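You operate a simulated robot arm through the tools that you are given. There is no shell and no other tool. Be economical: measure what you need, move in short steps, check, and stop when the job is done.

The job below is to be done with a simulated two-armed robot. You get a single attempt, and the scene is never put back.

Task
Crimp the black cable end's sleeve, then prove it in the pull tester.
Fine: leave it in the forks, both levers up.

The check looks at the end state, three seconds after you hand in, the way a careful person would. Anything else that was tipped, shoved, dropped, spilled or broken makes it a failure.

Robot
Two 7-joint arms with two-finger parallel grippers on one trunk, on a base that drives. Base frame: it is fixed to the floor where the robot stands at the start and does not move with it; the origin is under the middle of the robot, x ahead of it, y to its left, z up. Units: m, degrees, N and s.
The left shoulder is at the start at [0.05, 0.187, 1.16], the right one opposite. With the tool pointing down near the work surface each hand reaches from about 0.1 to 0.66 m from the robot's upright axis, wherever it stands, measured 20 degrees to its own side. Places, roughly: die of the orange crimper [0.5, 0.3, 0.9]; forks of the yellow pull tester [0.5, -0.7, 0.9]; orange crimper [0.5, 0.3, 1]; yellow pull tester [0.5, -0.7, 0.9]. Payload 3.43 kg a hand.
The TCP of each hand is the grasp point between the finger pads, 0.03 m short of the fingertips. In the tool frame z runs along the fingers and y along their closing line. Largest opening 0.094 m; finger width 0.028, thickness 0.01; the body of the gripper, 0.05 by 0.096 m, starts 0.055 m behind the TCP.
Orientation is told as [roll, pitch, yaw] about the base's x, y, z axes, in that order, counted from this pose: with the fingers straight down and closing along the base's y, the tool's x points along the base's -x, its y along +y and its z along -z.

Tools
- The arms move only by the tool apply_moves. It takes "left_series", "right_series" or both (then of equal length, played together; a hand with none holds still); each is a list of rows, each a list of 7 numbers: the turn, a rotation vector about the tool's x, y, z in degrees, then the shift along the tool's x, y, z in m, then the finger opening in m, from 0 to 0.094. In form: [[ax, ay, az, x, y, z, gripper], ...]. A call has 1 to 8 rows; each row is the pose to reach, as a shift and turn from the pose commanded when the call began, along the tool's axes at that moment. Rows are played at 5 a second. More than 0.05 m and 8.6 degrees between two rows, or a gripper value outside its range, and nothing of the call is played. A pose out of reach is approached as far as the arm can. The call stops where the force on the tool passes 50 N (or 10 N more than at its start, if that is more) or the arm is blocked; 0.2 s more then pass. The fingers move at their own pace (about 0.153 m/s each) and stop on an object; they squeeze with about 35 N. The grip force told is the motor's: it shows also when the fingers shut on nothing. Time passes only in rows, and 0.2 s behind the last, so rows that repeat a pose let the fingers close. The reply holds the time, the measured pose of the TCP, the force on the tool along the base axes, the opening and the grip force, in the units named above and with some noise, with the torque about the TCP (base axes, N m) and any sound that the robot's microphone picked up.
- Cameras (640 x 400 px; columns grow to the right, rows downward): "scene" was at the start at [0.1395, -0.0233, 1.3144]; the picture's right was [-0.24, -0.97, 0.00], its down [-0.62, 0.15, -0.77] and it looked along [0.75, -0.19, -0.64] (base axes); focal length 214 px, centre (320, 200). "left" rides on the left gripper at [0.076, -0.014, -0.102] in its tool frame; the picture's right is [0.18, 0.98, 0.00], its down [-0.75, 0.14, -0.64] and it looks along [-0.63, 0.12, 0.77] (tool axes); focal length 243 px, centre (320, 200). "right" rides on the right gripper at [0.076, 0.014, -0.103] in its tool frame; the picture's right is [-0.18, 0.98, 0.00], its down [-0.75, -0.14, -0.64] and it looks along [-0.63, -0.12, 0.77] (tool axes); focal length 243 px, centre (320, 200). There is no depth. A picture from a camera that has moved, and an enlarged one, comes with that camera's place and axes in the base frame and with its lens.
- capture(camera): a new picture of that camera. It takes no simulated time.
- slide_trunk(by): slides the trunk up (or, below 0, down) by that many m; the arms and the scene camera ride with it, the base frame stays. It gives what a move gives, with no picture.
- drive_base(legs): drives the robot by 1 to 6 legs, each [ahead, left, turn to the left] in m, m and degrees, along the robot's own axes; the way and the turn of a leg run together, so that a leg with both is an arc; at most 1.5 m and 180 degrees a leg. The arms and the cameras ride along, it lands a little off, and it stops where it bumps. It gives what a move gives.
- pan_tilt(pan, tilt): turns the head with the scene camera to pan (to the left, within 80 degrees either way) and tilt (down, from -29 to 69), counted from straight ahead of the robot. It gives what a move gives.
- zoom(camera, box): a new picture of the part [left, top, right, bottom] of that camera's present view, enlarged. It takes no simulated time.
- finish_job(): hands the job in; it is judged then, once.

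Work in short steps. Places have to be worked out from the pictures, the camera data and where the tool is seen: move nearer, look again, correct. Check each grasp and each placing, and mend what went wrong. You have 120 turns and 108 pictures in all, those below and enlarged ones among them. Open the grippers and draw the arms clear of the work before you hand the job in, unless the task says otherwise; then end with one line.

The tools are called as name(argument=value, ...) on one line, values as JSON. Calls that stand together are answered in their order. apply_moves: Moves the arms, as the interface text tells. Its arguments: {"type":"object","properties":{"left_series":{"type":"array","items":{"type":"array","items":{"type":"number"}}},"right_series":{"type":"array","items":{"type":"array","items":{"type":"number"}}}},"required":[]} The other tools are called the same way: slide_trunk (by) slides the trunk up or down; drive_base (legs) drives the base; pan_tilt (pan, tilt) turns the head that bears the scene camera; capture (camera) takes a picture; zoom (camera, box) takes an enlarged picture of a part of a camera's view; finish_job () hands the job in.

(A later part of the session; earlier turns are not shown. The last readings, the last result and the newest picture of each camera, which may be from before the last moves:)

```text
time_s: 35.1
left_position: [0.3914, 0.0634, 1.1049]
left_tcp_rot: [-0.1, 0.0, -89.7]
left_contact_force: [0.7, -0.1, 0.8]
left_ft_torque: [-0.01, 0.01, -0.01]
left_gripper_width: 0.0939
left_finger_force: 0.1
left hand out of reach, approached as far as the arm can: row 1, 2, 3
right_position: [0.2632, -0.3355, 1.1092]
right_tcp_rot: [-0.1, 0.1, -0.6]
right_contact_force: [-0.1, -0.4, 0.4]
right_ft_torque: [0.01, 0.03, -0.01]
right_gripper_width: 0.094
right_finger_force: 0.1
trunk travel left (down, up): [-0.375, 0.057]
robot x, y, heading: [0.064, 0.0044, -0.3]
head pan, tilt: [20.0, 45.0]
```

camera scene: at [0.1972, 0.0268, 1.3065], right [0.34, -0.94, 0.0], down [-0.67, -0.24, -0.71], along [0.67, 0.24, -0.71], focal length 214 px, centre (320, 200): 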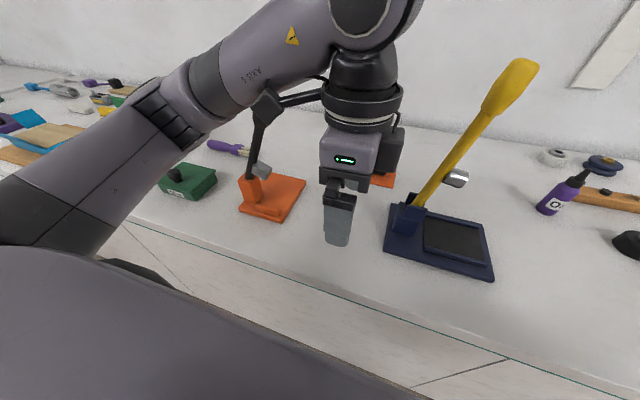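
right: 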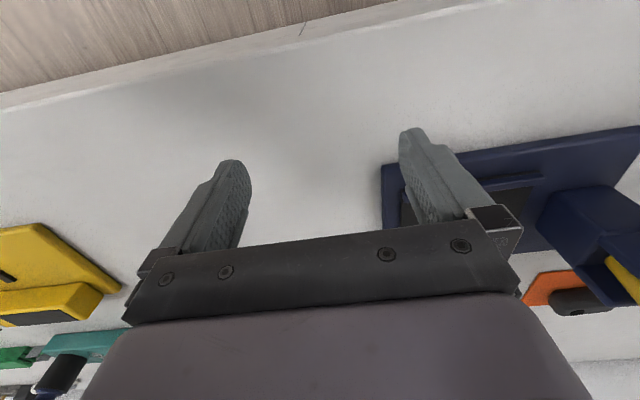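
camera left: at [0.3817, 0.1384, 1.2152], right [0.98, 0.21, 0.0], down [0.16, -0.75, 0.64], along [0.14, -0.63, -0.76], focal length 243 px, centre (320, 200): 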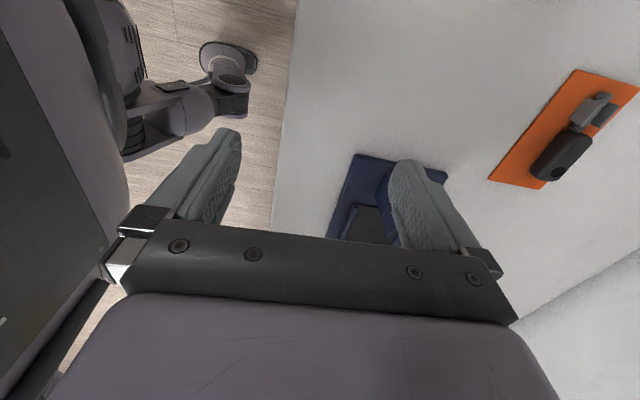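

Yaw −90° looks like a joint limit for this reach. I'll turn back to about −60° and test the forward reach there, which tells me how much to turn the base.

apply_moves(left_series=[[0, 0, -8, 0, 0, 0, 0.094], [0, 0, -16, 0, 0, 0.0, 0.094], [0, 0, -24, 0, 0.03, 0.0, 0.094], [0, 0, -30, 0, 0.07, 0, 0.094], [0, 0, -30, 0, 0.11, 0, 0.094], [0, 0, -30, 0, 0.15, 0, 0.094], [0, 0, -30, 0, 0.19, 0, 0.094], [0, 0, -30, 0, 0.23, 0, 0.094]])

```text
time_s: 36.9
left_position: [0.5227, 0.0663, 1.1052]
left_tcp_rot: [0.0, -0.1, -59.8]
left_contact_force: [-0.5, 0.1, 0.1]
left_ft_torque: [-0.04, -0.01, 0.0]
left_gripper_width: 0.0942
left_finger_force: 0.1
left hand out of reach, approached as far as the arm can: row 6, 7, 8
right_position: [0.2621, -0.3363, 1.1099]
right_tcp_rot: [0.1, 0.1, -0.5]
right_contact_force: [0.5, 0.4, 0.0]
right_ft_torque: [-0.03, 0.0, -0.01]
right_gripper_width: 0.0938
right_finger_force: 0.0
trunk travel left (down, up): [-0.375, 0.057]
robot x, y, heading: [0.0633, 0.0041, -0.5]
head pan, tilt: [20.0, 45.0]
```

The limit shrinks with negative yaw: x≈.52 at −60°. Positive yaw should be freer, so I'll go to +90° to pick the end up, set it down nearer, and regrasp with the right hand at −90°. Retracting and rotating now.

apply_moves(left_series=[[0, 0, -8, 0.013, -0.027, 0, 0.094], [0, 0, -16, 0.026, -0.054, 0.0, 0.094], [0, 0, -24, 0.039, -0.081, 0.0, 0.094], [0, 0, -32, 0.05, -0.095, 0, 0.094], [0, 0, -40, 0.05, -0.095, 0, 0.094], [0, 0, -48, 0.05, -0.095, 0, 0.094], [0, 0, -56, 0.05, -0.095, 0, 0.094], [0, 0, -64, 0.05, -0.095, 0, 0.094]])

apply_moves(left_series=[[0, 0, -8, 0, 0, 0, 0.094], [0, 0, -16, 0, 0, 0.0, 0.094], [0, 0, -24, 0, 0, 0.0, 0.094], [0, 0, -32, 0, 0, 0, 0.094], [0, 0, -40, 0, 0, 0, 0.094], [0, 0, -48, 0, 0, 0, 0.094], [0, 0, -56, 0, 0, 0, 0.094], [0, 0, -64, 0, 0, 0, 0.094]])

```text
time_s: 38.7
left_position: [0.4133, 0.0613, 1.1031]
left_tcp_rot: [0.0, 0.1, 4.2]
left_contact_force: [0.0, -0.3, -0.4]
left_ft_torque: [0.0, -0.01, 0.01]
left_gripper_width: 0.0942
left_finger_force: 0.1
right_position: [0.262, -0.3354, 1.1101]
right_tcp_rot: [0.1, 0.1, -0.5]
right_contact_force: [-0.8, 0.1, -0.5]
right_ft_torque: [0.07, -0.03, -0.02]
right_gripper_width: 0.0942
right_finger_force: 0.0
trunk travel left (down, up): [-0.375, 0.057]
robot x, y, heading: [0.0608, 0.0028, -0.2]
head pan, tilt: [20.0, 45.0]
```

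```text
time_s: 40.5
left_position: [0.4151, 0.0611, 1.1042]
left_tcp_rot: [0.1, 0.0, 68.4]
left_contact_force: [0.1, 0.3, 0.1]
left_ft_torque: [0.02, -0.01, -0.04]
left_gripper_width: 0.094
left_finger_force: 0.1
right_position: [0.2621, -0.3351, 1.1089]
right_tcp_rot: [0.0, 0.1, -0.4]
right_contact_force: [0.2, -0.5, -0.2]
right_ft_torque: [0.04, 0.01, -0.02]
right_gripper_width: 0.094
right_finger_force: 0.1
trunk travel left (down, up): [-0.375, 0.057]
robot x, y, heading: [0.0648, 0.0034, -0.4]
head pan, tilt: [20.0, 45.0]
```

apply_moves(left_series=[[0, 0, -2.7, -0.0166, -0.0257, 0, 0.094], [0, 0, -5.4, -0.0332, -0.0514, 0, 0.094], [0, 0, -8.1, -0.0499, -0.0771, 0, 0.094], [0, 0, -10.8, -0.0665, -0.1028, 0, 0.094], [0, 0, -13.5, -0.0831, -0.1285, 0, 0.094], [0, 0, -16.2, -0.0941, -0.1564, 0, 0.094], [0, 0, -18.9, -0.1052, -0.1843, 0, 0.094], [0, 0, -21.6, -0.1162, -0.2122, 0, 0.094]])

capture(camera="scene")

capture(camera="left")

```text
time_s: 42.3
left_position: [0.6546, 0.088, 1.1038]
left_tcp_rot: [0.0, 0.1, 89.5]
left_contact_force: [0.5, 0.3, 0.2]
left_ft_torque: [-0.01, 0.03, -0.02]
left_gripper_width: 0.0943
left_finger_force: 0.1
right_position: [0.2628, -0.3365, 1.1109]
right_tcp_rot: [0.0, 0.2, -0.4]
right_contact_force: [-0.2, 0.4, 0.0]
right_ft_torque: [0.02, 0.0, -0.01]
right_gripper_width: 0.0941
right_finger_force: 0.0
trunk travel left (down, up): [-0.375, 0.057]
robot x, y, heading: [0.0638, 0.0006, -0.3]
head pan, tilt: [20.0, 45.0]
```

```text
72 pictures are left
camera scene: at [0.1974, 0.0247, 1.3065], right [0.34, -0.94, 0.0], down [-0.67, -0.24, -0.71], along [0.67, 0.24, -0.71], focal length 214 px, centre (320, 200)
```

scene: 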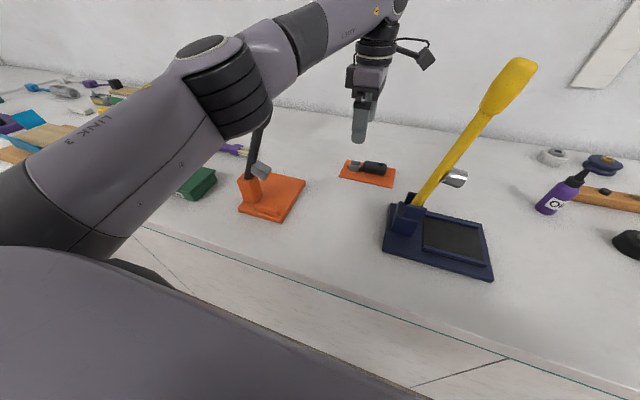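

```text
71 pictures are left
camera left: at [0.6681, 0.0118, 1.2076], right [-0.98, -0.18, 0.0], down [-0.14, 0.75, 0.64], along [-0.11, 0.63, -0.77], focal length 243 px, centre (320, 200)
```

left: 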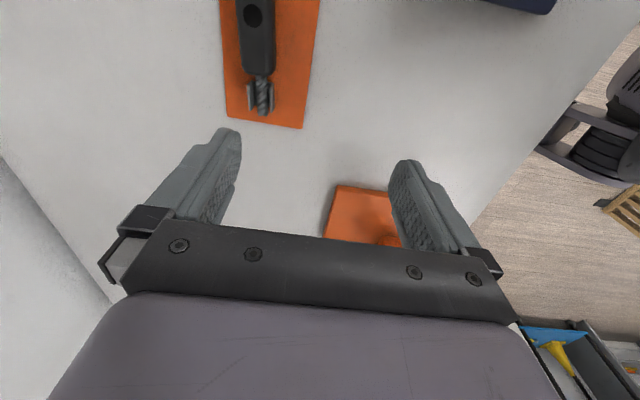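

Yaw +90° works. The body is centred near (.717, .05). I'll move above it and lower partway.

apply_moves(left_series=[[0, 0, 0, 0.015, -0.04, 0.0, 0.094], [0, 0, 0, 0.038, -0.0625, 0.02, 0.094], [0, 0, 0, 0.038, -0.0625, 0.06, 0.094], [0, 0, 0, 0.038, -0.0625, 0.1, 0.094]])

capture(camera="left")

capture(camera="scene")

```text
time_s: 43.3
left_position: [0.6701, 0.071, 1.03]
left_tcp_rot: [-0.1, 0.0, 89.7]
left_contact_force: [-0.8, 0.6, 0.0]
left_ft_torque: [-0.01, -0.03, 0.01]
left_gripper_width: 0.0941
left_finger_force: 0.0
left hand out of reach, approached as far as the arm can: row 1, 2, 3, 4
right_position: [0.26, -0.3359, 1.1093]
right_tcp_rot: [0.1, 0.1, -0.5]
right_contact_force: [-0.2, 0.3, 0.3]
right_ft_torque: [0.01, 0.0, -0.01]
right_gripper_width: 0.0938
right_finger_force: 0.1
trunk travel left (down, up): [-0.375, 0.057]
robot x, y, heading: [0.0654, 0.0008, -0.5]
head pan, tilt: [20.0, 45.0]
```

```text
70 pictures are left
camera left: at [0.684, -0.0049, 1.1329], right [-0.98, -0.18, 0.0], down [-0.14, 0.75, 0.64], along [-0.11, 0.63, -0.77], focal length 243 px, centre (320, 200)
```

left: 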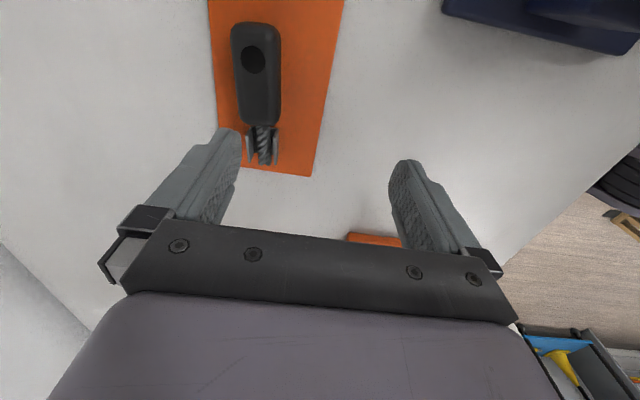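

```text
69 pictures are left
camera scene: at [0.1968, 0.0257, 1.3066], right [0.34, -0.94, 0.0], down [-0.67, -0.24, -0.71], along [0.67, 0.24, -0.71], focal length 214 px, centre (320, 200)
```

scene: 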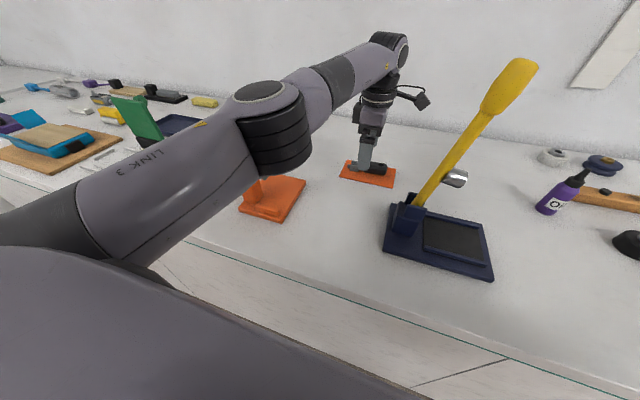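

The reach tops out at x≈.67 and the elbow hangs near the crimper lever. I'll retract up and back, then stand turned about −20° so the left shoulder is closer and the arm runs between the two levers.

apply_moves(left_series=[[0, 0, 0, 0, 0.0, -0.04, 0.094], [0, 0, 0, -0.01, 0.02, -0.07, 0.094], [0, 0, 0, -0.015, 0.065, -0.07, 0.094], [0, 0, 0, -0.015, 0.11, -0.07, 0.094], [0, 0, 0, -0.015, 0.155, -0.07, 0.094], [0, 0, 0, -0.015, 0.2, -0.07, 0.094], [0, 0, 0, -0.015, 0.245, -0.07, 0.094], [0, 0, 0, -0.015, 0.29, -0.07, 0.094]])

capture(camera="scene")

```text
time_s: 45.1
left_position: [0.3799, 0.0871, 1.0993]
left_tcp_rot: [0.0, 0.0, 89.9]
left_contact_force: [-1.2, -0.8, 0.8]
left_ft_torque: [-0.01, -0.03, -0.01]
left_gripper_width: 0.0939
left_finger_force: 0.1
left hand out of reach, approached as far as the arm can: row 1
right_position: [0.2628, -0.3365, 1.11]
right_tcp_rot: [0.1, 0.1, -0.5]
right_contact_force: [0.3, 0.9, 0.4]
right_ft_torque: [-0.01, 0.01, -0.02]
right_gripper_width: 0.0942
right_finger_force: 0.1
trunk travel left (down, up): [-0.375, 0.057]
robot x, y, heading: [0.0626, -0.0002, -0.6]
head pan, tilt: [20.0, 45.0]
```

```text
68 pictures are left
camera scene: at [0.197, 0.0255, 1.3066], right [0.34, -0.94, 0.0], down [-0.67, -0.24, -0.71], along [0.67, 0.24, -0.71], focal length 214 px, centre (320, 200)
```

scene: 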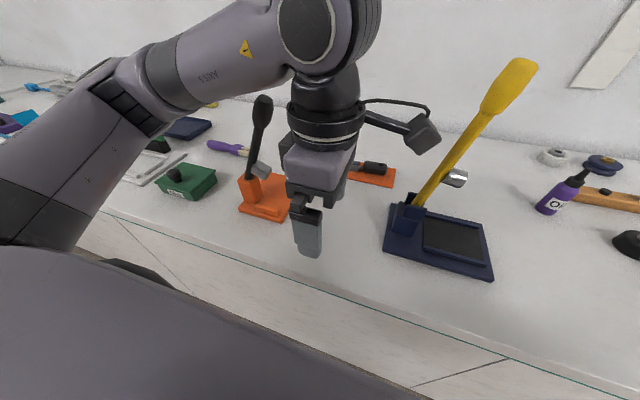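

drive_base(legs=[[-0.03, 0, -20], [0.05, -0.055, 0]])

capture(camera="scene")

```text
time_s: 47.2
left_position: [0.3896, -0.0906, 1.0992]
left_tcp_rot: [0.1, 0.0, 69.6]
left_contact_force: [-0.5, 0.0, 0.2]
left_ft_torque: [0.01, 0.03, 0.0]
left_gripper_width: 0.0942
left_finger_force: 0.1
right_position: [0.1334, -0.4478, 1.1086]
right_tcp_rot: [0.0, 0.1, -20.6]
right_contact_force: [0.5, -0.4, 0.3]
right_ft_torque: [0.03, 0.0, 0.0]
right_gripper_width: 0.094
right_finger_force: 0.0
trunk travel left (down, up): [-0.375, 0.057]
robot x, y, heading: [0.0593, -0.0587, -20.2]
head pan, tilt: [20.0, 45.0]
```

```text
67 pictures are left
camera scene: at [0.1965, -0.0861, 1.3064], right [-0.01, -1.0, 0.0], down [-0.71, 0.01, -0.71], along [0.71, 0.0, -0.71], focal length 214 px, centre (320, 200)
```

scene: 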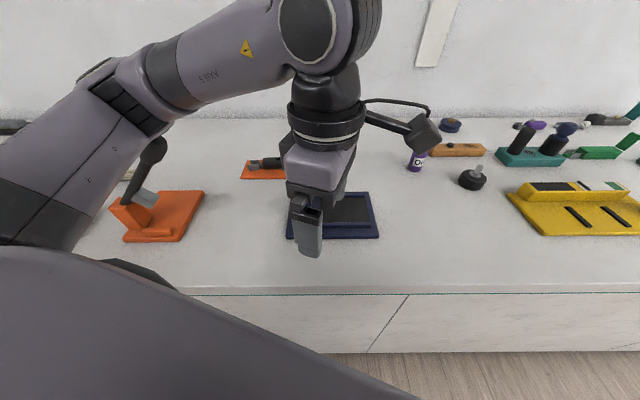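

Now left to y≈.09, finishing the yaw to about 93°, then forward.

apply_moves(left_series=[[0, 0, -6, -0.042, 0.016, 0, 0.094], [0, 0, -12, -0.084, 0.0315, 0, 0.094], [0, 0, -18, -0.127, 0.047, 0, 0.094], [0, 0, -23.4, -0.169, 0.063, 0, 0.094]])

apply_moves(left_series=[[0, 0, 0, 0, -0.045, 0, 0.094], [0, 0, 0, 0, -0.09, 0, 0.094], [0, 0, 0, 0, -0.135, 0, 0.094], [0, 0, 0, 0, -0.18, 0, 0.094], [0, 0, 0, 0, -0.225, 0, 0.094], [0, 0, 0, 0.01, -0.27, 0.02, 0.094], [0, 0, 0, 0.02, -0.3, 0.04, 0.094], [0, 0, 0, 0.023, -0.32, 0.07, 0.094]])

capture(camera="scene")

capture(camera="left")

```text
time_s: 48.2
left_position: [0.3873, 0.0911, 1.0985]
left_tcp_rot: [0.0, 0.0, 93.0]
left_contact_force: [-0.8, -0.4, 0.8]
left_ft_torque: [0.0, 0.0, -0.01]
left_gripper_width: 0.094
left_finger_force: 0.1
right_position: [0.1328, -0.4457, 1.1106]
right_tcp_rot: [-0.1, -0.1, -20.5]
right_contact_force: [-0.9, 0.0, -0.4]
right_ft_torque: [-0.04, 0.06, 0.01]
right_gripper_width: 0.0939
right_finger_force: 0.0
trunk travel left (down, up): [-0.375, 0.057]
robot x, y, heading: [0.0645, -0.0619, -20.4]
head pan, tilt: [20.0, 45.0]
```

```text
refused: row 6 steps farther than a row can; nothing moved
```

```text
66 pictures are left
camera scene: at [0.1958, -0.0844, 1.3066], right [-0.01, -1.0, 0.0], down [-0.71, 0.0, -0.71], along [0.71, -0.01, -0.71], focal length 214 px, centre (320, 200)
```

scene: 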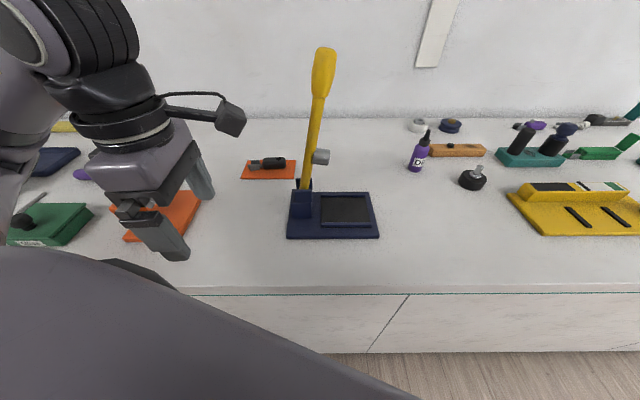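

```text
65 pictures are left
camera left: at [0.4056, 0.0152, 1.2025], right [-0.97, -0.24, 0.0], down [-0.18, 0.75, 0.64], along [-0.15, 0.62, -0.77], focal length 243 px, centre (320, 200)
```

left: 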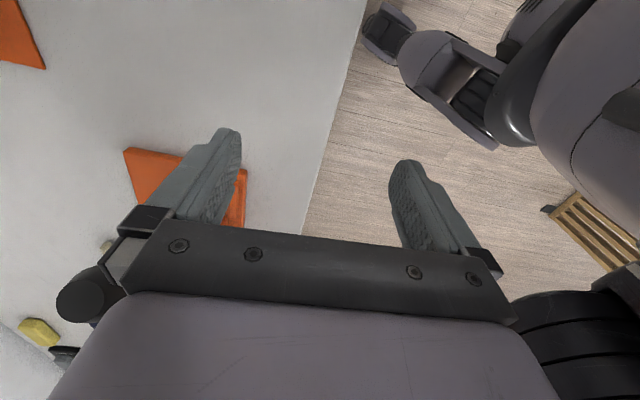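

apply_moves(left_series=[[0, 0, 0, 0.002, -0.045, 0, 0.094], [0, 0, 0, 0.005, -0.09, 0, 0.094], [0, 0, 0, 0.007, -0.135, 0, 0.094], [0, 0, 0, 0.01, -0.18, 0, 0.094], [0, 0, 0, 0.015, -0.22, 0, 0.094], [0, 0, 0, 0.025, -0.26, 0.01, 0.094], [0, 0, 0, 0.04, -0.295, 0.03, 0.094], [0, 0, 0, 0.056, -0.32, 0.06, 0.094]])

capture(camera="scene")

capture(camera="left")

```text
time_s: 50.0
left_position: [0.7103, 0.051, 1.0385]
left_tcp_rot: [0.1, 0.1, 93.0]
left_contact_force: [0.7, -0.8, -1.0]
left_ft_torque: [0.03, 0.01, 0.0]
left_gripper_width: 0.094
left_finger_force: 0.0
right_position: [0.1329, -0.4466, 1.1093]
right_tcp_rot: [-0.1, 0.1, -20.5]
right_contact_force: [-0.2, -0.2, 0.9]
right_ft_torque: [0.0, 0.01, 0.0]
right_gripper_width: 0.0944
right_finger_force: 0.0
trunk travel left (down, up): [-0.375, 0.057]
robot x, y, heading: [0.0635, -0.0602, -20.4]
head pan, tilt: [20.0, 45.0]
```

```text
64 pictures are left
camera scene: at [0.1966, -0.0856, 1.3064], right [-0.01, -1.0, 0.0], down [-0.71, 0.01, -0.71], along [0.71, 0.0, -0.71], focal length 214 px, centre (320, 200)
```

scene: 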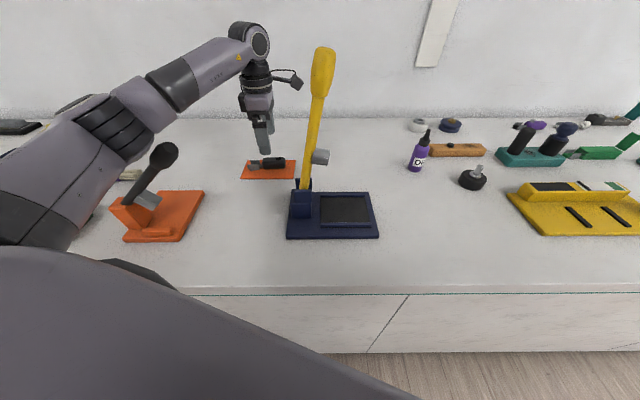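

```text
63 pictures are left
camera left: at [0.7288, -0.024, 1.1412], right [-0.97, -0.24, 0.0], down [-0.18, 0.74, 0.64], along [-0.15, 0.62, -0.77], focal length 243 px, centre (320, 200)
```

left: 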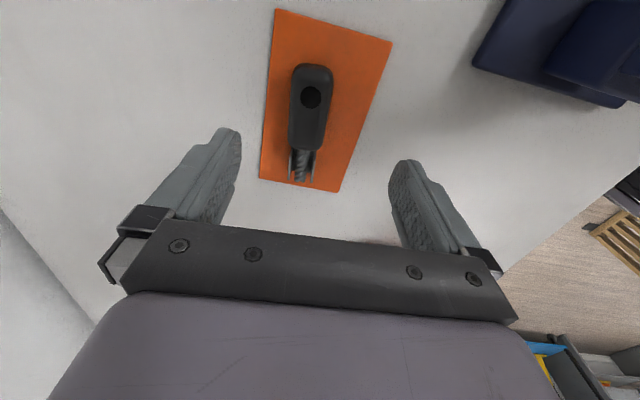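

The body centre is (.720, .047) with its axis at about 97°. I'll align and lower so the fingertips sit just above the mat, then close.

apply_moves(left_series=[[0, 0, -4, 0.0035, -0.0095, 0.03, 0.094], [0, 0, -4, 0.0035, -0.0095, 0.06, 0.094], [0, 0, -4, 0.0035, -0.0095, 0.076, 0.094]])

zoom(camera="left", box=[200, 60, 440, 240])

zoom(camera="scene", box=[210, 90, 330, 190])

```text
time_s: 50.8
left_position: [0.7207, 0.0499, 0.9632]
left_tcp_rot: [-0.1, 0.0, 97.1]
left_contact_force: [0.0, 0.6, -0.3]
left_ft_torque: [0.01, -0.01, 0.0]
left_gripper_width: 0.0939
left_finger_force: 0.0
right_position: [0.1333, -0.4464, 1.1094]
right_tcp_rot: [0.0, 0.2, -20.5]
right_contact_force: [0.6, -0.2, 0.0]
right_ft_torque: [-0.04, 0.01, -0.02]
right_gripper_width: 0.094
right_finger_force: 0.0
trunk travel left (down, up): [-0.375, 0.057]
robot x, y, heading: [0.0596, -0.0636, -20.4]
head pan, tilt: [20.0, 45.0]
```

```text
2.22 times, centred on (320, 150) of left
camera zoom: at [0.744, -0.0246, 1.0661], right [-0.95, -0.3, 0.0], down [-0.23, 0.73, 0.64], along [-0.2, 0.61, -0.77], focal length 539 px, centre (320, 311)
```

zoom: 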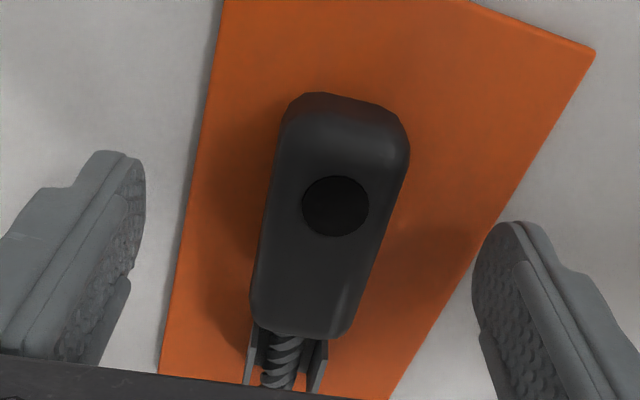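

```text
4.00 times, centred on (270, 140) of scene
camera zoom: at [0.1963, -0.0853, 1.3065], right [-0.01, -1.0, 0.0], down [-0.71, 0.0, -0.71], along [0.71, 0.0, -0.71], focal length 858 px, centre (520, 440)
```

zoom: 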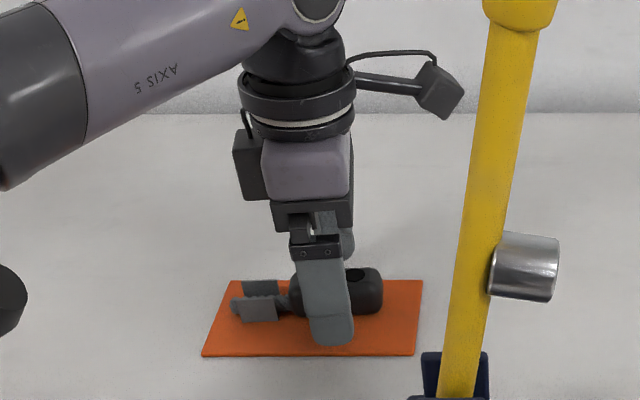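

apply_moves(left_series=[[0, 0, 0, 0, 0, 0, 0.04], [0, 0, 0, 0, 0, 0, 0.0], [0, 0, 0, 0, 0, 0, 0.0], [0, 0, 0, 0, 0, 0, 0.0]])

apply_moves(left_series=[[0, 0, 0, 0, 0, -0.02, 0.0], [0, 0, 0, 0, 0, -0.05, 0.0], [0, 0, 0, 0, 0, -0.08, 0.0], [0, 0, 0, 0, 0, -0.1, 0.0]])

zoom(camera="left", box=[200, 60, 440, 240])

zoom(camera="scene", box=[210, 60, 330, 190])

```text
time_s: 51.8
left_position: [0.7204, 0.0482, 0.9625]
left_tcp_rot: [0.0, 0.1, 97.1]
left_contact_force: [-0.6, -0.7, -0.2]
left_ft_torque: [-0.07, 0.03, -0.02]
left_gripper_width: 0.0313
left_finger_force: 35.6
right_position: [0.1335, -0.4467, 1.1084]
right_tcp_rot: [0.0, 0.2, -20.5]
right_contact_force: [0.3, 0.6, -0.7]
right_ft_torque: [-0.04, 0.01, 0.01]
right_gripper_width: 0.094
right_finger_force: 0.1
trunk travel left (down, up): [-0.375, 0.057]
robot x, y, heading: [0.0658, -0.0632, -20.3]
head pan, tilt: [20.0, 45.0]
```

```text
time_s: 52.8
left_position: [0.7204, 0.0486, 1.0642]
left_tcp_rot: [0.0, 0.0, 97.2]
left_contact_force: [0.6, 0.6, 0.3]
left_ft_torque: [0.0, -0.01, -0.02]
left_gripper_width: 0.0
left_finger_force: 32.6
right_position: [0.1321, -0.4461, 1.1099]
right_tcp_rot: [0.0, 0.1, -20.5]
right_contact_force: [-0.5, 0.5, -0.1]
right_ft_torque: [-0.04, -0.02, -0.01]
right_gripper_width: 0.094
right_finger_force: 0.1
trunk travel left (down, up): [-0.375, 0.057]
robot x, y, heading: [0.0624, -0.0638, -20.6]
head pan, tilt: [20.0, 45.0]
```

```text
2.22 times, centred on (320, 150) of left
camera zoom: at [0.7436, -0.0247, 1.166], right [-0.95, -0.3, 0.0], down [-0.23, 0.73, 0.64], along [-0.2, 0.61, -0.77], focal length 539 px, centre (320, 311)
```

zoom: 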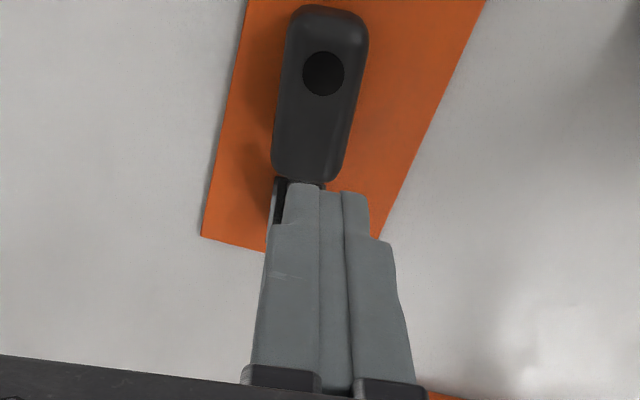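

```text
3.08 times, centred on (270, 125) of scene
camera zoom: at [0.196, -0.0853, 1.3065], right [-0.01, -1.0, 0.0], down [-0.71, 0.01, -0.71], along [0.71, 0.0, -0.71], focal length 660 px, centre (474, 431)
```

zoom: 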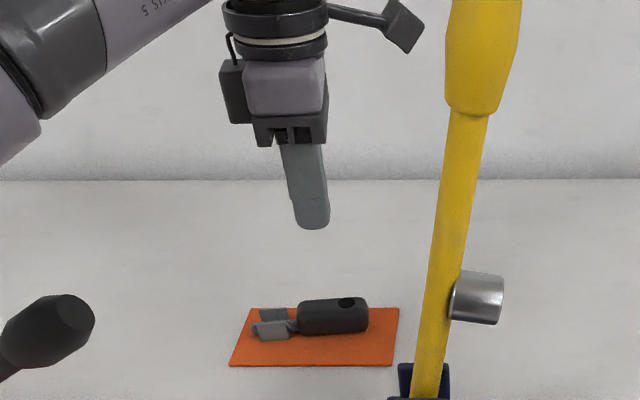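

It slipped off the rounded top, so I need a deeper grip. The body hasn't moved, so I'll reopen and go down another ~6 mm.

apply_moves(left_series=[[0, 0, 0, 0, -0.001, 0.0, 0.05], [0, 0, 0, 0, -0.001, 0.03, 0.07], [0, 0, 0, 0, -0.001, 0.07, 0.07], [0, 0, 0, 0, -0.001, 0.1, 0.07], [0, 0, 0, 0, -0.001, 0.107, 0.07], [0, 0, 0, 0, -0.001, 0.107, 0.07]])

```text
time_s: 54.2
left_position: [0.7221, 0.0479, 0.9557]
left_tcp_rot: [0.1, 0.0, 97.0]
left_contact_force: [0.2, -0.1, 0.1]
left_ft_torque: [-0.01, 0.02, 0.06]
left_gripper_width: 0.0702
left_finger_force: 0.1
right_position: [0.1328, -0.4464, 1.1106]
right_tcp_rot: [0.0, 0.1, -20.5]
right_contact_force: [-0.3, 0.3, 0.5]
right_ft_torque: [-0.05, -0.01, 0.0]
right_gripper_width: 0.0941
right_finger_force: 0.0
trunk travel left (down, up): [-0.375, 0.057]
robot x, y, heading: [0.0639, -0.064, -20.4]
head pan, tilt: [20.0, 45.0]
```

No contact yet, so I'll go down 3 mm more and close.

apply_moves(left_series=[[0, 0, 0, 0, 0, 0.003, 0.07], [0, 0, 0, 0, 0, 0.003, 0.03], [0, 0, 0, 0, 0, 0.003, 0.0], [0, 0, 0, 0, 0, 0.003, 0.0], [0, 0, 0, 0, 0, 0.003, 0.0]])

apply_moves(left_series=[[0, 0, 0, 0, 0, -0.01, 0.0], [0, 0, 0, 0, 0, -0.03, 0.0], [0, 0, 0, 0, 0, -0.06, 0.0], [0, 0, 0, 0, 0, -0.09, 0.0]])

zoom(camera="left", box=[200, 60, 440, 240])

zoom(camera="scene", box=[210, 60, 330, 190])

```text
time_s: 55.4
left_position: [0.7221, 0.0487, 0.9544]
left_tcp_rot: [-0.1, 0.1, 97.1]
left_contact_force: [3.8, -0.2, 8.3]
left_ft_torque: [-0.03, 0.03, -0.01]
left_gripper_width: 0.0355
left_finger_force: 34.8
right_position: [0.1326, -0.4463, 1.1094]
right_tcp_rot: [0.0, 0.1, -20.5]
right_contact_force: [0.0, -0.5, -0.5]
right_ft_torque: [0.01, -0.03, -0.02]
right_gripper_width: 0.094
right_finger_force: 0.1
trunk travel left (down, up): [-0.375, 0.057]
robot x, y, heading: [0.0624, -0.0594, -20.4]
head pan, tilt: [20.0, 45.0]
```

```text
time_s: 56.4
left_position: [0.7203, 0.0484, 1.0435]
left_tcp_rot: [0.1, 0.0, 97.1]
left_contact_force: [-0.3, -0.2, -1.5]
left_ft_torque: [0.02, -0.03, -0.01]
left_gripper_width: 0.0359
left_finger_force: 35.2
right_position: [0.132, -0.4468, 1.1087]
right_tcp_rot: [0.1, 0.1, -20.6]
right_contact_force: [-0.3, -0.1, 0.5]
right_ft_torque: [0.01, -0.01, -0.01]
right_gripper_width: 0.0938
right_finger_force: 0.0
trunk travel left (down, up): [-0.375, 0.057]
robot x, y, heading: [0.0626, -0.0609, -20.3]
head pan, tilt: [20.0, 45.0]
```

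```text
2.22 times, centred on (320, 150) of left
camera zoom: at [0.745, -0.0248, 1.1471], right [-0.95, -0.3, 0.0], down [-0.23, 0.73, 0.64], along [-0.2, 0.61, -0.77], focal length 539 px, centre (320, 311)
```

zoom: 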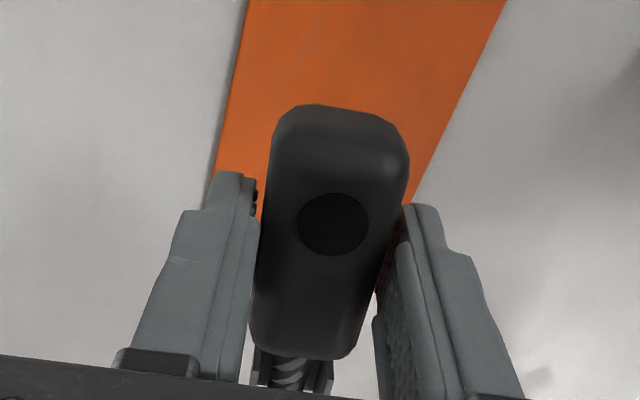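

```text
3.08 times, centred on (270, 125) of scene
camera zoom: at [0.1961, -0.0854, 1.3065], right [-0.01, -1.0, 0.0], down [-0.71, 0.01, -0.71], along [0.71, 0.0, -0.71], focal length 660 px, centre (474, 431)
```

zoom: 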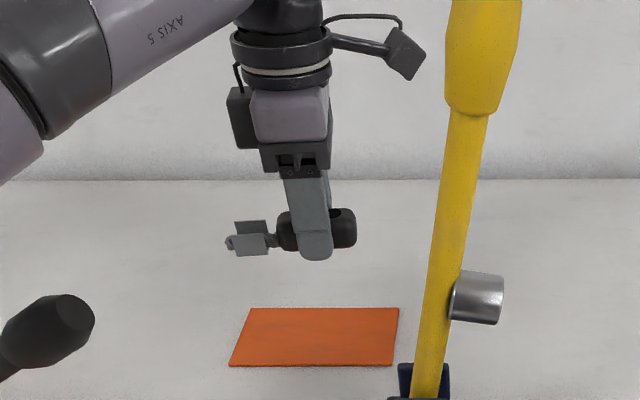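

The cable end is held. However, the crimper lever's knob seems to have shifted between pictures, so the elbow may be leaning on it. Checking.

capture(camera="scene")

zoom(camera="scene", box=[60, 90, 240, 260])

```text
56 pictures are left
camera scene: at [0.1961, -0.0854, 1.3065], right [-0.01, -1.0, 0.0], down [-0.71, 0.01, -0.71], along [0.71, 0.0, -0.71], focal length 214 px, centre (320, 200)
```

scene: 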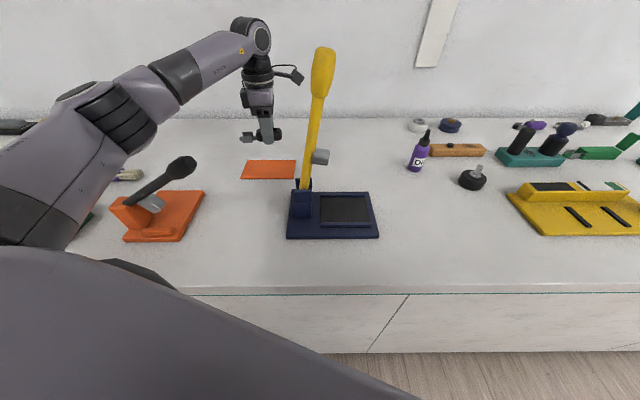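

```text
2.35 times, centred on (150, 175) of scene
camera zoom: at [0.1961, -0.0854, 1.3065], right [-0.01, -1.0, 0.0], down [-0.71, 0.01, -0.71], along [0.71, 0.0, -0.71], focal length 505 px, centre (720, 259)
```

zoom: 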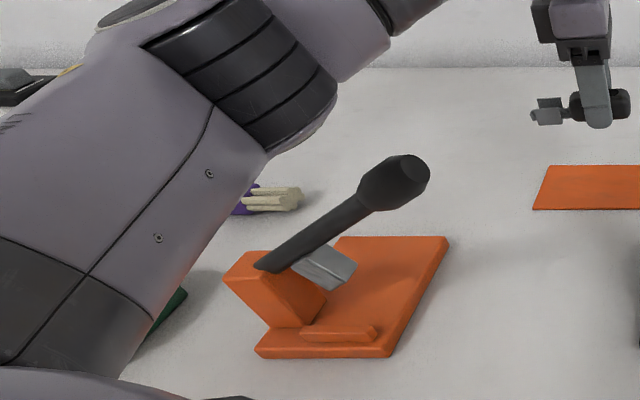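

The elbow nudged the lever down to about 31° (knob near y .15, z 1.09). The crimper itself hasn't moved, and the hammer still clears the die. I'll retract the cable end up and back along the same corridor.

apply_moves(left_series=[[0, 0, 0, 0, 0.0, -0.03, 0.0], [0, 0, 0, -0.005, 0.02, -0.06, 0.0], [0, 0, 0, -0.02, 0.06, -0.07, 0.0], [0, 0, 0, -0.03, 0.1, -0.07, 0.0], [0, 0, 0, -0.03, 0.145, -0.07, 0.0], [0, 0, 0, -0.03, 0.19, -0.07, 0.0], [0, 0, 0, -0.03, 0.235, -0.07, 0.0], [0, 0, 0, -0.02, 0.28, -0.07, 0.0]])

apply_moves(left_series=[[0, 0, 0, 0, 0.03, 0, 0.0], [0, 0, 0, 0, 0.07, 0, 0.0]])

capture(camera="scene")

```text
time_s: 58.2
left_position: [0.4409, 0.0343, 1.1148]
left_tcp_rot: [0.0, -0.1, 97.0]
left_contact_force: [0.4, 0.2, -1.3]
left_ft_torque: [0.01, 0.01, 0.03]
left_gripper_width: 0.0359
left_finger_force: 35.0
right_position: [0.1311, -0.4471, 1.1091]
right_tcp_rot: [0.1, 0.2, -20.5]
right_contact_force: [-0.6, 0.4, 0.5]
right_ft_torque: [-0.04, -0.04, -0.03]
right_gripper_width: 0.0939
right_finger_force: 0.1
trunk travel left (down, up): [-0.375, 0.057]
robot x, y, heading: [0.0622, -0.06, -20.5]
head pan, tilt: [20.0, 45.0]
```

```text
time_s: 58.8
left_position: [0.3717, 0.0252, 1.1142]
left_tcp_rot: [0.0, -0.1, 97.0]
left_contact_force: [-0.6, 0.8, -0.3]
left_ft_torque: [0.0, -0.01, -0.01]
left_gripper_width: 0.0358
left_finger_force: 35.3
right_position: [0.1329, -0.4454, 1.1096]
right_tcp_rot: [0.0, 0.1, -20.5]
right_contact_force: [1.3, 0.5, 0.4]
right_ft_torque: [0.0, 0.02, 0.01]
right_gripper_width: 0.0939
right_finger_force: 0.0
trunk travel left (down, up): [-0.375, 0.057]
robot x, y, heading: [0.0639, -0.057, -20.3]
head pan, tilt: [20.0, 45.0]
```

```text
54 pictures are left
camera scene: at [0.196, -0.0855, 1.3065], right [-0.01, -1.0, 0.0], down [-0.71, 0.01, -0.71], along [0.71, 0.0, -0.71], focal length 214 px, centre (320, 200)
```

scene: 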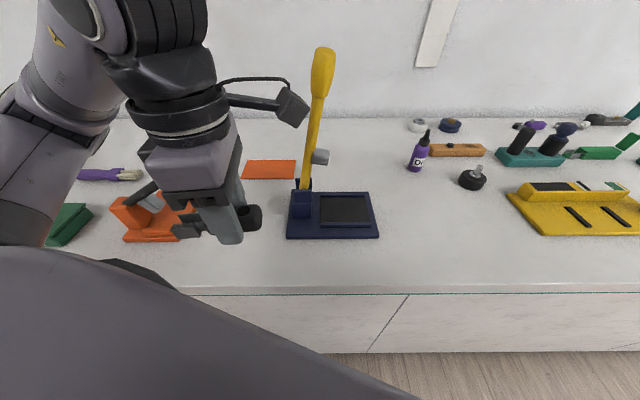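

drive_base(legs=[[-0.02, 0, 20], [0, 0.16, 0]])

apply_moves(left_series=[[0, 0, -8, 0, 0, -0.01, 0.0], [0, 0, -16, 0, 0.0, -0.02, 0.0], [0, 0, -24, 0, 0, -0.03, 0.0], [0, 0, -32, 0, 0, -0.03, 0.0], [0, 0, -40, 0, 0, -0.03, 0.0], [0, 0, -48, 0, 0, -0.03, 0.0], [0, 0, -56, 0, 0, -0.03, 0.0], [0, 0, -63, 0, 0, -0.03, 0.0]])

capture(camera="scene")

```text
time_s: 61.3
left_position: [0.3043, 0.2931, 1.1133]
left_tcp_rot: [0.1, 0.0, 117.3]
left_contact_force: [-0.3, 0.2, -0.8]
left_ft_torque: [0.01, 0.01, -0.01]
left_gripper_width: 0.0359
left_finger_force: 35.1
right_position: [0.2409, -0.2312, 1.1112]
right_tcp_rot: [-0.1, 0.2, -0.3]
right_contact_force: [0.0, 0.3, 1.1]
right_ft_torque: [0.01, -0.01, -0.02]
right_gripper_width: 0.094
right_finger_force: 0.1
trunk travel left (down, up): [-0.375, 0.057]
robot x, y, heading: [0.0426, 0.1051, -0.4]
head pan, tilt: [20.0, 45.0]
```

```text
time_s: 63.1
left_position: [0.3052, 0.2927, 1.1438]
left_tcp_rot: [0.0, 0.1, -179.7]
left_contact_force: [0.8, 0.7, -1.7]
left_ft_torque: [-0.02, -0.01, -0.02]
left_gripper_width: 0.0358
left_finger_force: 35.3
right_position: [0.2409, -0.2327, 1.1103]
right_tcp_rot: [0.0, 0.1, -0.3]
right_contact_force: [0.2, 0.2, 0.6]
right_ft_torque: [0.02, 0.0, -0.01]
right_gripper_width: 0.094
right_finger_force: 0.0
trunk travel left (down, up): [-0.375, 0.057]
robot x, y, heading: [0.0386, 0.1034, -0.1]
head pan, tilt: [20.0, 45.0]
```

```text
53 pictures are left
camera scene: at [0.176, 0.1286, 1.3065], right [0.34, -0.94, 0.0], down [-0.67, -0.24, -0.71], along [0.67, 0.24, -0.71], focal length 214 px, centre (320, 200)
```

scene: 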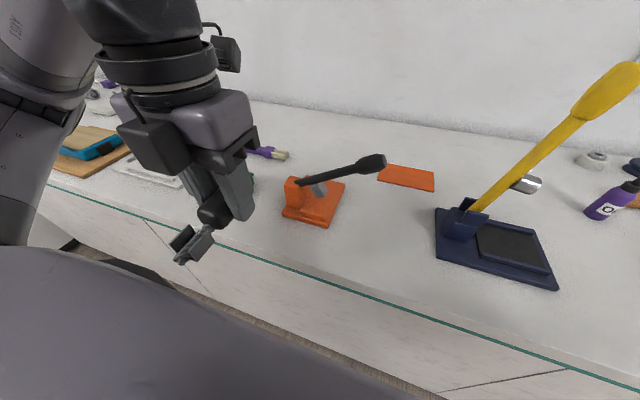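

Yaw 180° works, with the sleeve pointing back toward the robot. Zooming in on the crimper for precise geometry.

zoom(camera="scene", box=[265, 140, 393, 230])

zoom(camera="scene", box=[140, 170, 268, 270])

```text
4.44 times, centred on (329, 185) of scene
camera zoom: at [0.176, 0.1286, 1.3065], right [0.34, -0.94, 0.0], down [-0.67, -0.24, -0.71], along [0.67, 0.24, -0.71], focal length 953 px, centre (280, 267)
```

zoom: 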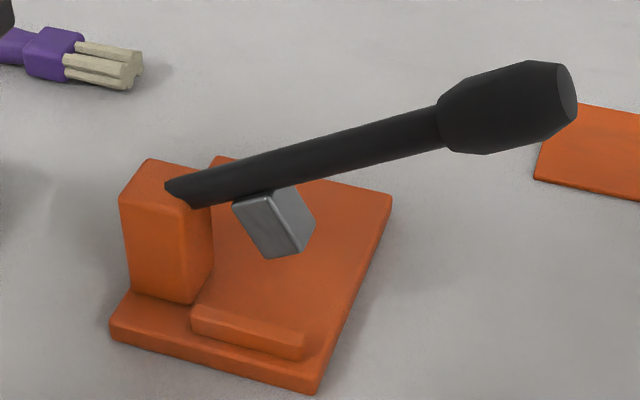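

```text
4.00 times, centred on (204, 220) of scene
camera zoom: at [0.176, 0.1286, 1.3065], right [0.34, -0.94, 0.0], down [-0.67, -0.24, -0.71], along [0.67, 0.24, -0.71], focal length 858 px, centre (784, 120)
```

zoom: 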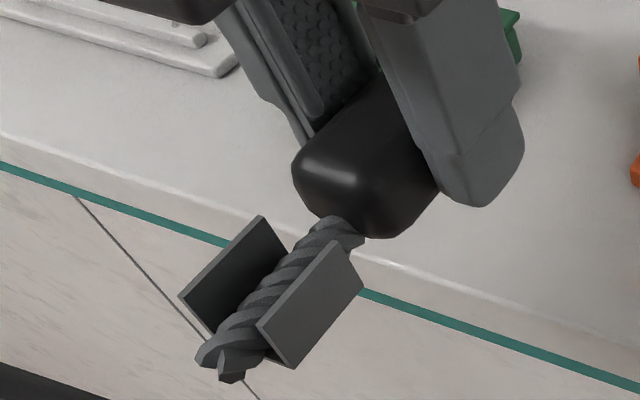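

The lever plane is x≈.5, the hammer is at x .485–.515, and the ridge stop is at (.47, .25). The sleeve centre is 56 mm ahead of the TCP. I'll fly over the crimper behind the hammer, then descend.

apply_moves(left_series=[[0, 0, 0, 0.045, 0.0, -0.01, 0.0], [0, 0, 0, 0.09, 0.005, -0.015, 0.0], [0, 0, 0, 0.135, 0.01, -0.015, 0.0], [0, 0, 0, 0.18, 0.02, -0.015, 0.0], [0, 0, 0, 0.225, 0.03, -0.01, 0.0], [0, 0, 0, 0.27, 0.04, 0.0, 0.0], [0, 0, 0, 0.312, 0.04, 0.01, 0.0], [0, 0, 0, 0.312, 0.04, 0.04, 0.0]])

capture(camera="scene")

```text
time_s: 64.9
left_position: [0.6179, 0.2531, 1.1032]
left_tcp_rot: [-0.1, 0.0, -179.7]
left_contact_force: [0.8, 0.8, -1.1]
left_ft_torque: [0.0, 0.0, 0.02]
left_gripper_width: 0.0361
left_finger_force: 35.1
right_position: [0.2433, -0.2314, 1.1108]
right_tcp_rot: [-0.1, 0.1, -0.2]
right_contact_force: [0.0, -0.1, 0.5]
right_ft_torque: [-0.01, -0.02, -0.01]
right_gripper_width: 0.0941
right_finger_force: 0.1
trunk travel left (down, up): [-0.375, 0.057]
robot x, y, heading: [0.0469, 0.1061, -0.2]
head pan, tilt: [20.0, 45.0]
```

```text
50 pictures are left
camera scene: at [0.1763, 0.1292, 1.3065], right [0.34, -0.94, 0.0], down [-0.67, -0.24, -0.71], along [0.66, 0.24, -0.71], focal length 214 px, centre (320, 200)
```

scene: 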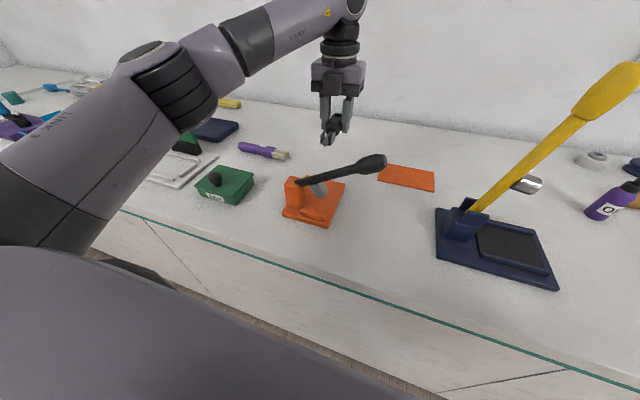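

The arm is well clear of the lever. Descending behind the hammer.

apply_moves(left_series=[[0, 0, 0, 0, 0, 0.04, 0.0], [0, 0, 0, 0, 0, 0.08, 0.0], [0, 0, 0, 0, 0, 0.11, 0.0], [0, 0, 0, 0, 0, 0.128, 0.0]])

zoom(camera="scene", box=[265, 120, 393, 230])

capture(camera="left")

```text
time_s: 65.9
left_position: [0.6162, 0.2526, 0.9748]
left_tcp_rot: [-0.1, -0.1, -179.7]
left_contact_force: [-0.5, 0.2, -0.4]
left_ft_torque: [0.02, -0.04, 0.01]
left_gripper_width: 0.0355
left_finger_force: 35.1
right_position: [0.243, -0.2325, 1.1092]
right_tcp_rot: [0.1, 0.2, -0.4]
right_contact_force: [-0.5, 0.2, 0.4]
right_ft_torque: [-0.01, 0.0, -0.02]
right_gripper_width: 0.094
right_finger_force: 0.0
trunk travel left (down, up): [-0.375, 0.057]
robot x, y, heading: [0.0432, 0.105, -0.2]
head pan, tilt: [20.0, 45.0]
```

```text
3.64 times, centred on (329, 175) of scene
camera zoom: at [0.1762, 0.1286, 1.3065], right [0.34, -0.94, 0.0], down [-0.67, -0.24, -0.71], along [0.67, 0.24, -0.71], focal length 780 px, centre (287, 291)
```

zoom: 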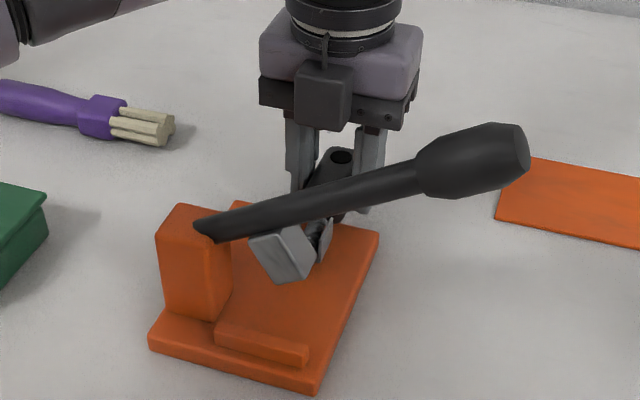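

```text
48 pictures are left
camera left: at [0.6928, 0.2683, 1.0787], right [0.19, -0.98, 0.0], down [-0.75, -0.14, 0.64], along [-0.63, -0.12, -0.77], focal length 243 px, centre (320, 200)
```

left: 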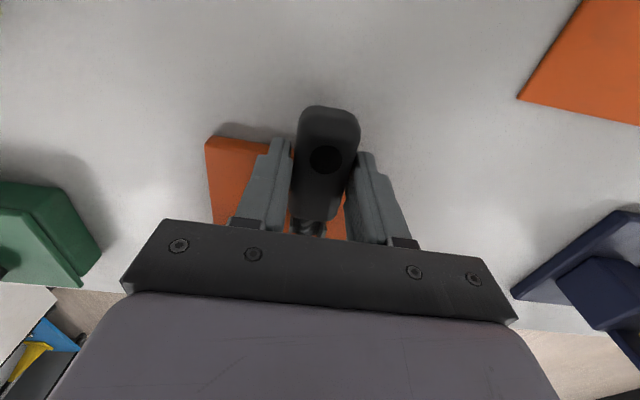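

Lowering slightly further toward the plate, then sliding the sleeve under the hammer.

apply_moves(left_series=[[0, 0, 0, 0, 0, 0.008, 0.0], [0, 0, 0, -0.02, 0, 0.008, 0.0], [0, 0, 0, -0.04, 0, 0.008, 0.0], [0, 0, 0, -0.05, 0, 0.008, 0.0], [0, 0, 0, -0.056, 0, 0.008, 0.0]])

zoom(camera="scene", box=[285, 150, 365, 220])

```text
time_s: 67.1
left_position: [0.5616, 0.2535, 0.9675]
left_tcp_rot: [-0.1, 0.1, -179.7]
left_contact_force: [-1.0, -0.2, -0.8]
left_ft_torque: [0.03, -0.01, -0.03]
left_gripper_width: 0.0357
left_finger_force: 35.2
right_position: [0.242, -0.2318, 1.1097]
right_tcp_rot: [0.0, 0.1, -0.3]
right_contact_force: [-0.8, -0.1, -0.5]
right_ft_torque: [0.0, 0.02, 0.02]
right_gripper_width: 0.0943
right_finger_force: 0.0
trunk travel left (down, up): [-0.375, 0.057]
robot x, y, heading: [0.0429, 0.1031, -0.3]
head pan, tilt: [20.0, 45.0]
```

```text
5.71 times, centred on (325, 185) of scene
camera zoom: at [0.176, 0.1286, 1.3065], right [0.34, -0.94, 0.0], down [-0.67, -0.24, -0.71], along [0.67, 0.24, -0.71], focal length 1226 px, centre (291, 286)
```

zoom: 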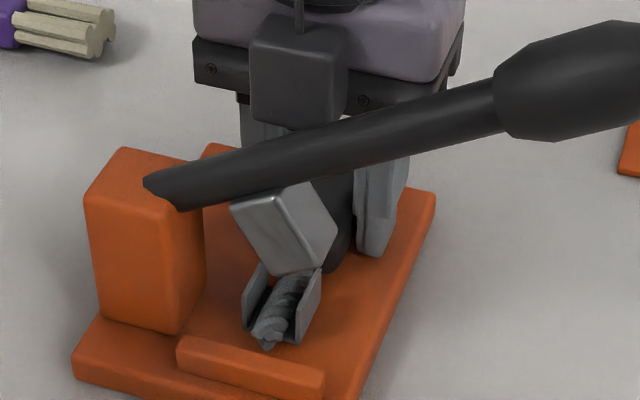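

The sleeve is behind the ridge and under the hammer. I'll lower gently until it rests on the plate.

apply_moves(left_series=[[0, 0, 0, 0, 0, 0.002, 0.0], [0, 0, 0, 0, 0, 0.004, 0.0], [0, 0, 0, 0, 0, 0.005, 0.0], [0, 0, 0, 0, 0, 0.006, 0.0]])

capture(camera="scene")

zoom(camera="scene", box=[285, 150, 365, 220])

```text
time_s: 68.1
left_position: [0.5608, 0.2545, 0.966]
left_tcp_rot: [0.1, 0.4, -179.7]
left_contact_force: [-0.1, 3.8, 25.5]
left_ft_torque: [0.61, 0.31, -0.17]
left_gripper_width: 0.0356
left_finger_force: 34.9
right_position: [0.2403, -0.2325, 1.1111]
right_tcp_rot: [0.0, 0.0, -0.3]
right_contact_force: [0.5, -0.1, 0.6]
right_ft_torque: [-0.01, 0.0, -0.01]
right_gripper_width: 0.094
right_finger_force: 0.0
trunk travel left (down, up): [-0.375, 0.057]
robot x, y, heading: [0.0427, 0.1029, -0.3]
head pan, tilt: [20.0, 45.0]
```

```text
46 pictures are left
camera scene: at [0.174, 0.1283, 1.3071], right [0.34, -0.94, 0.0], down [-0.66, -0.24, -0.71], along [0.67, 0.24, -0.71], focal length 214 px, centre (320, 200)
```

scene: 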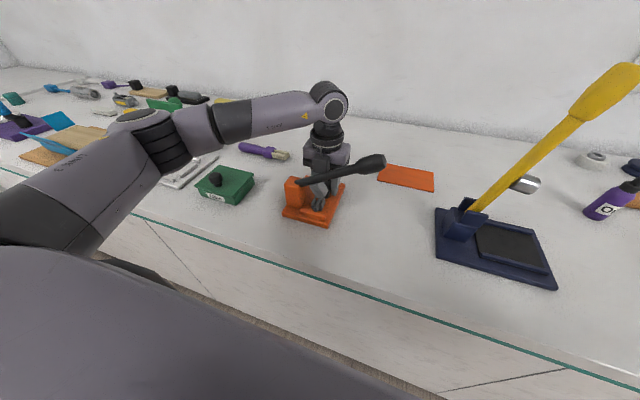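

```text
5.71 times, centred on (325, 185) of scene
camera zoom: at [0.174, 0.1283, 1.3071], right [0.34, -0.94, 0.0], down [-0.66, -0.24, -0.71], along [0.67, 0.24, -0.71], focal length 1226 px, centre (291, 286)
```

zoom: 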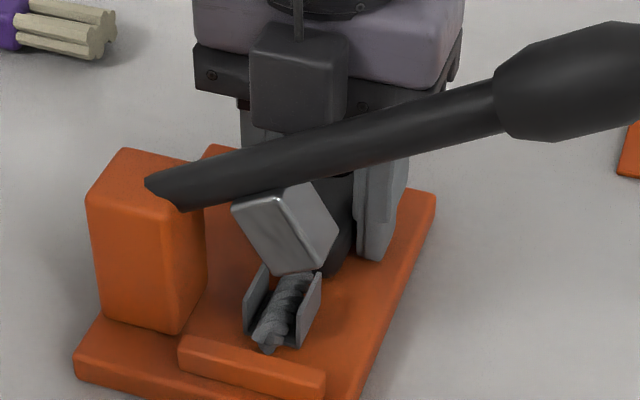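

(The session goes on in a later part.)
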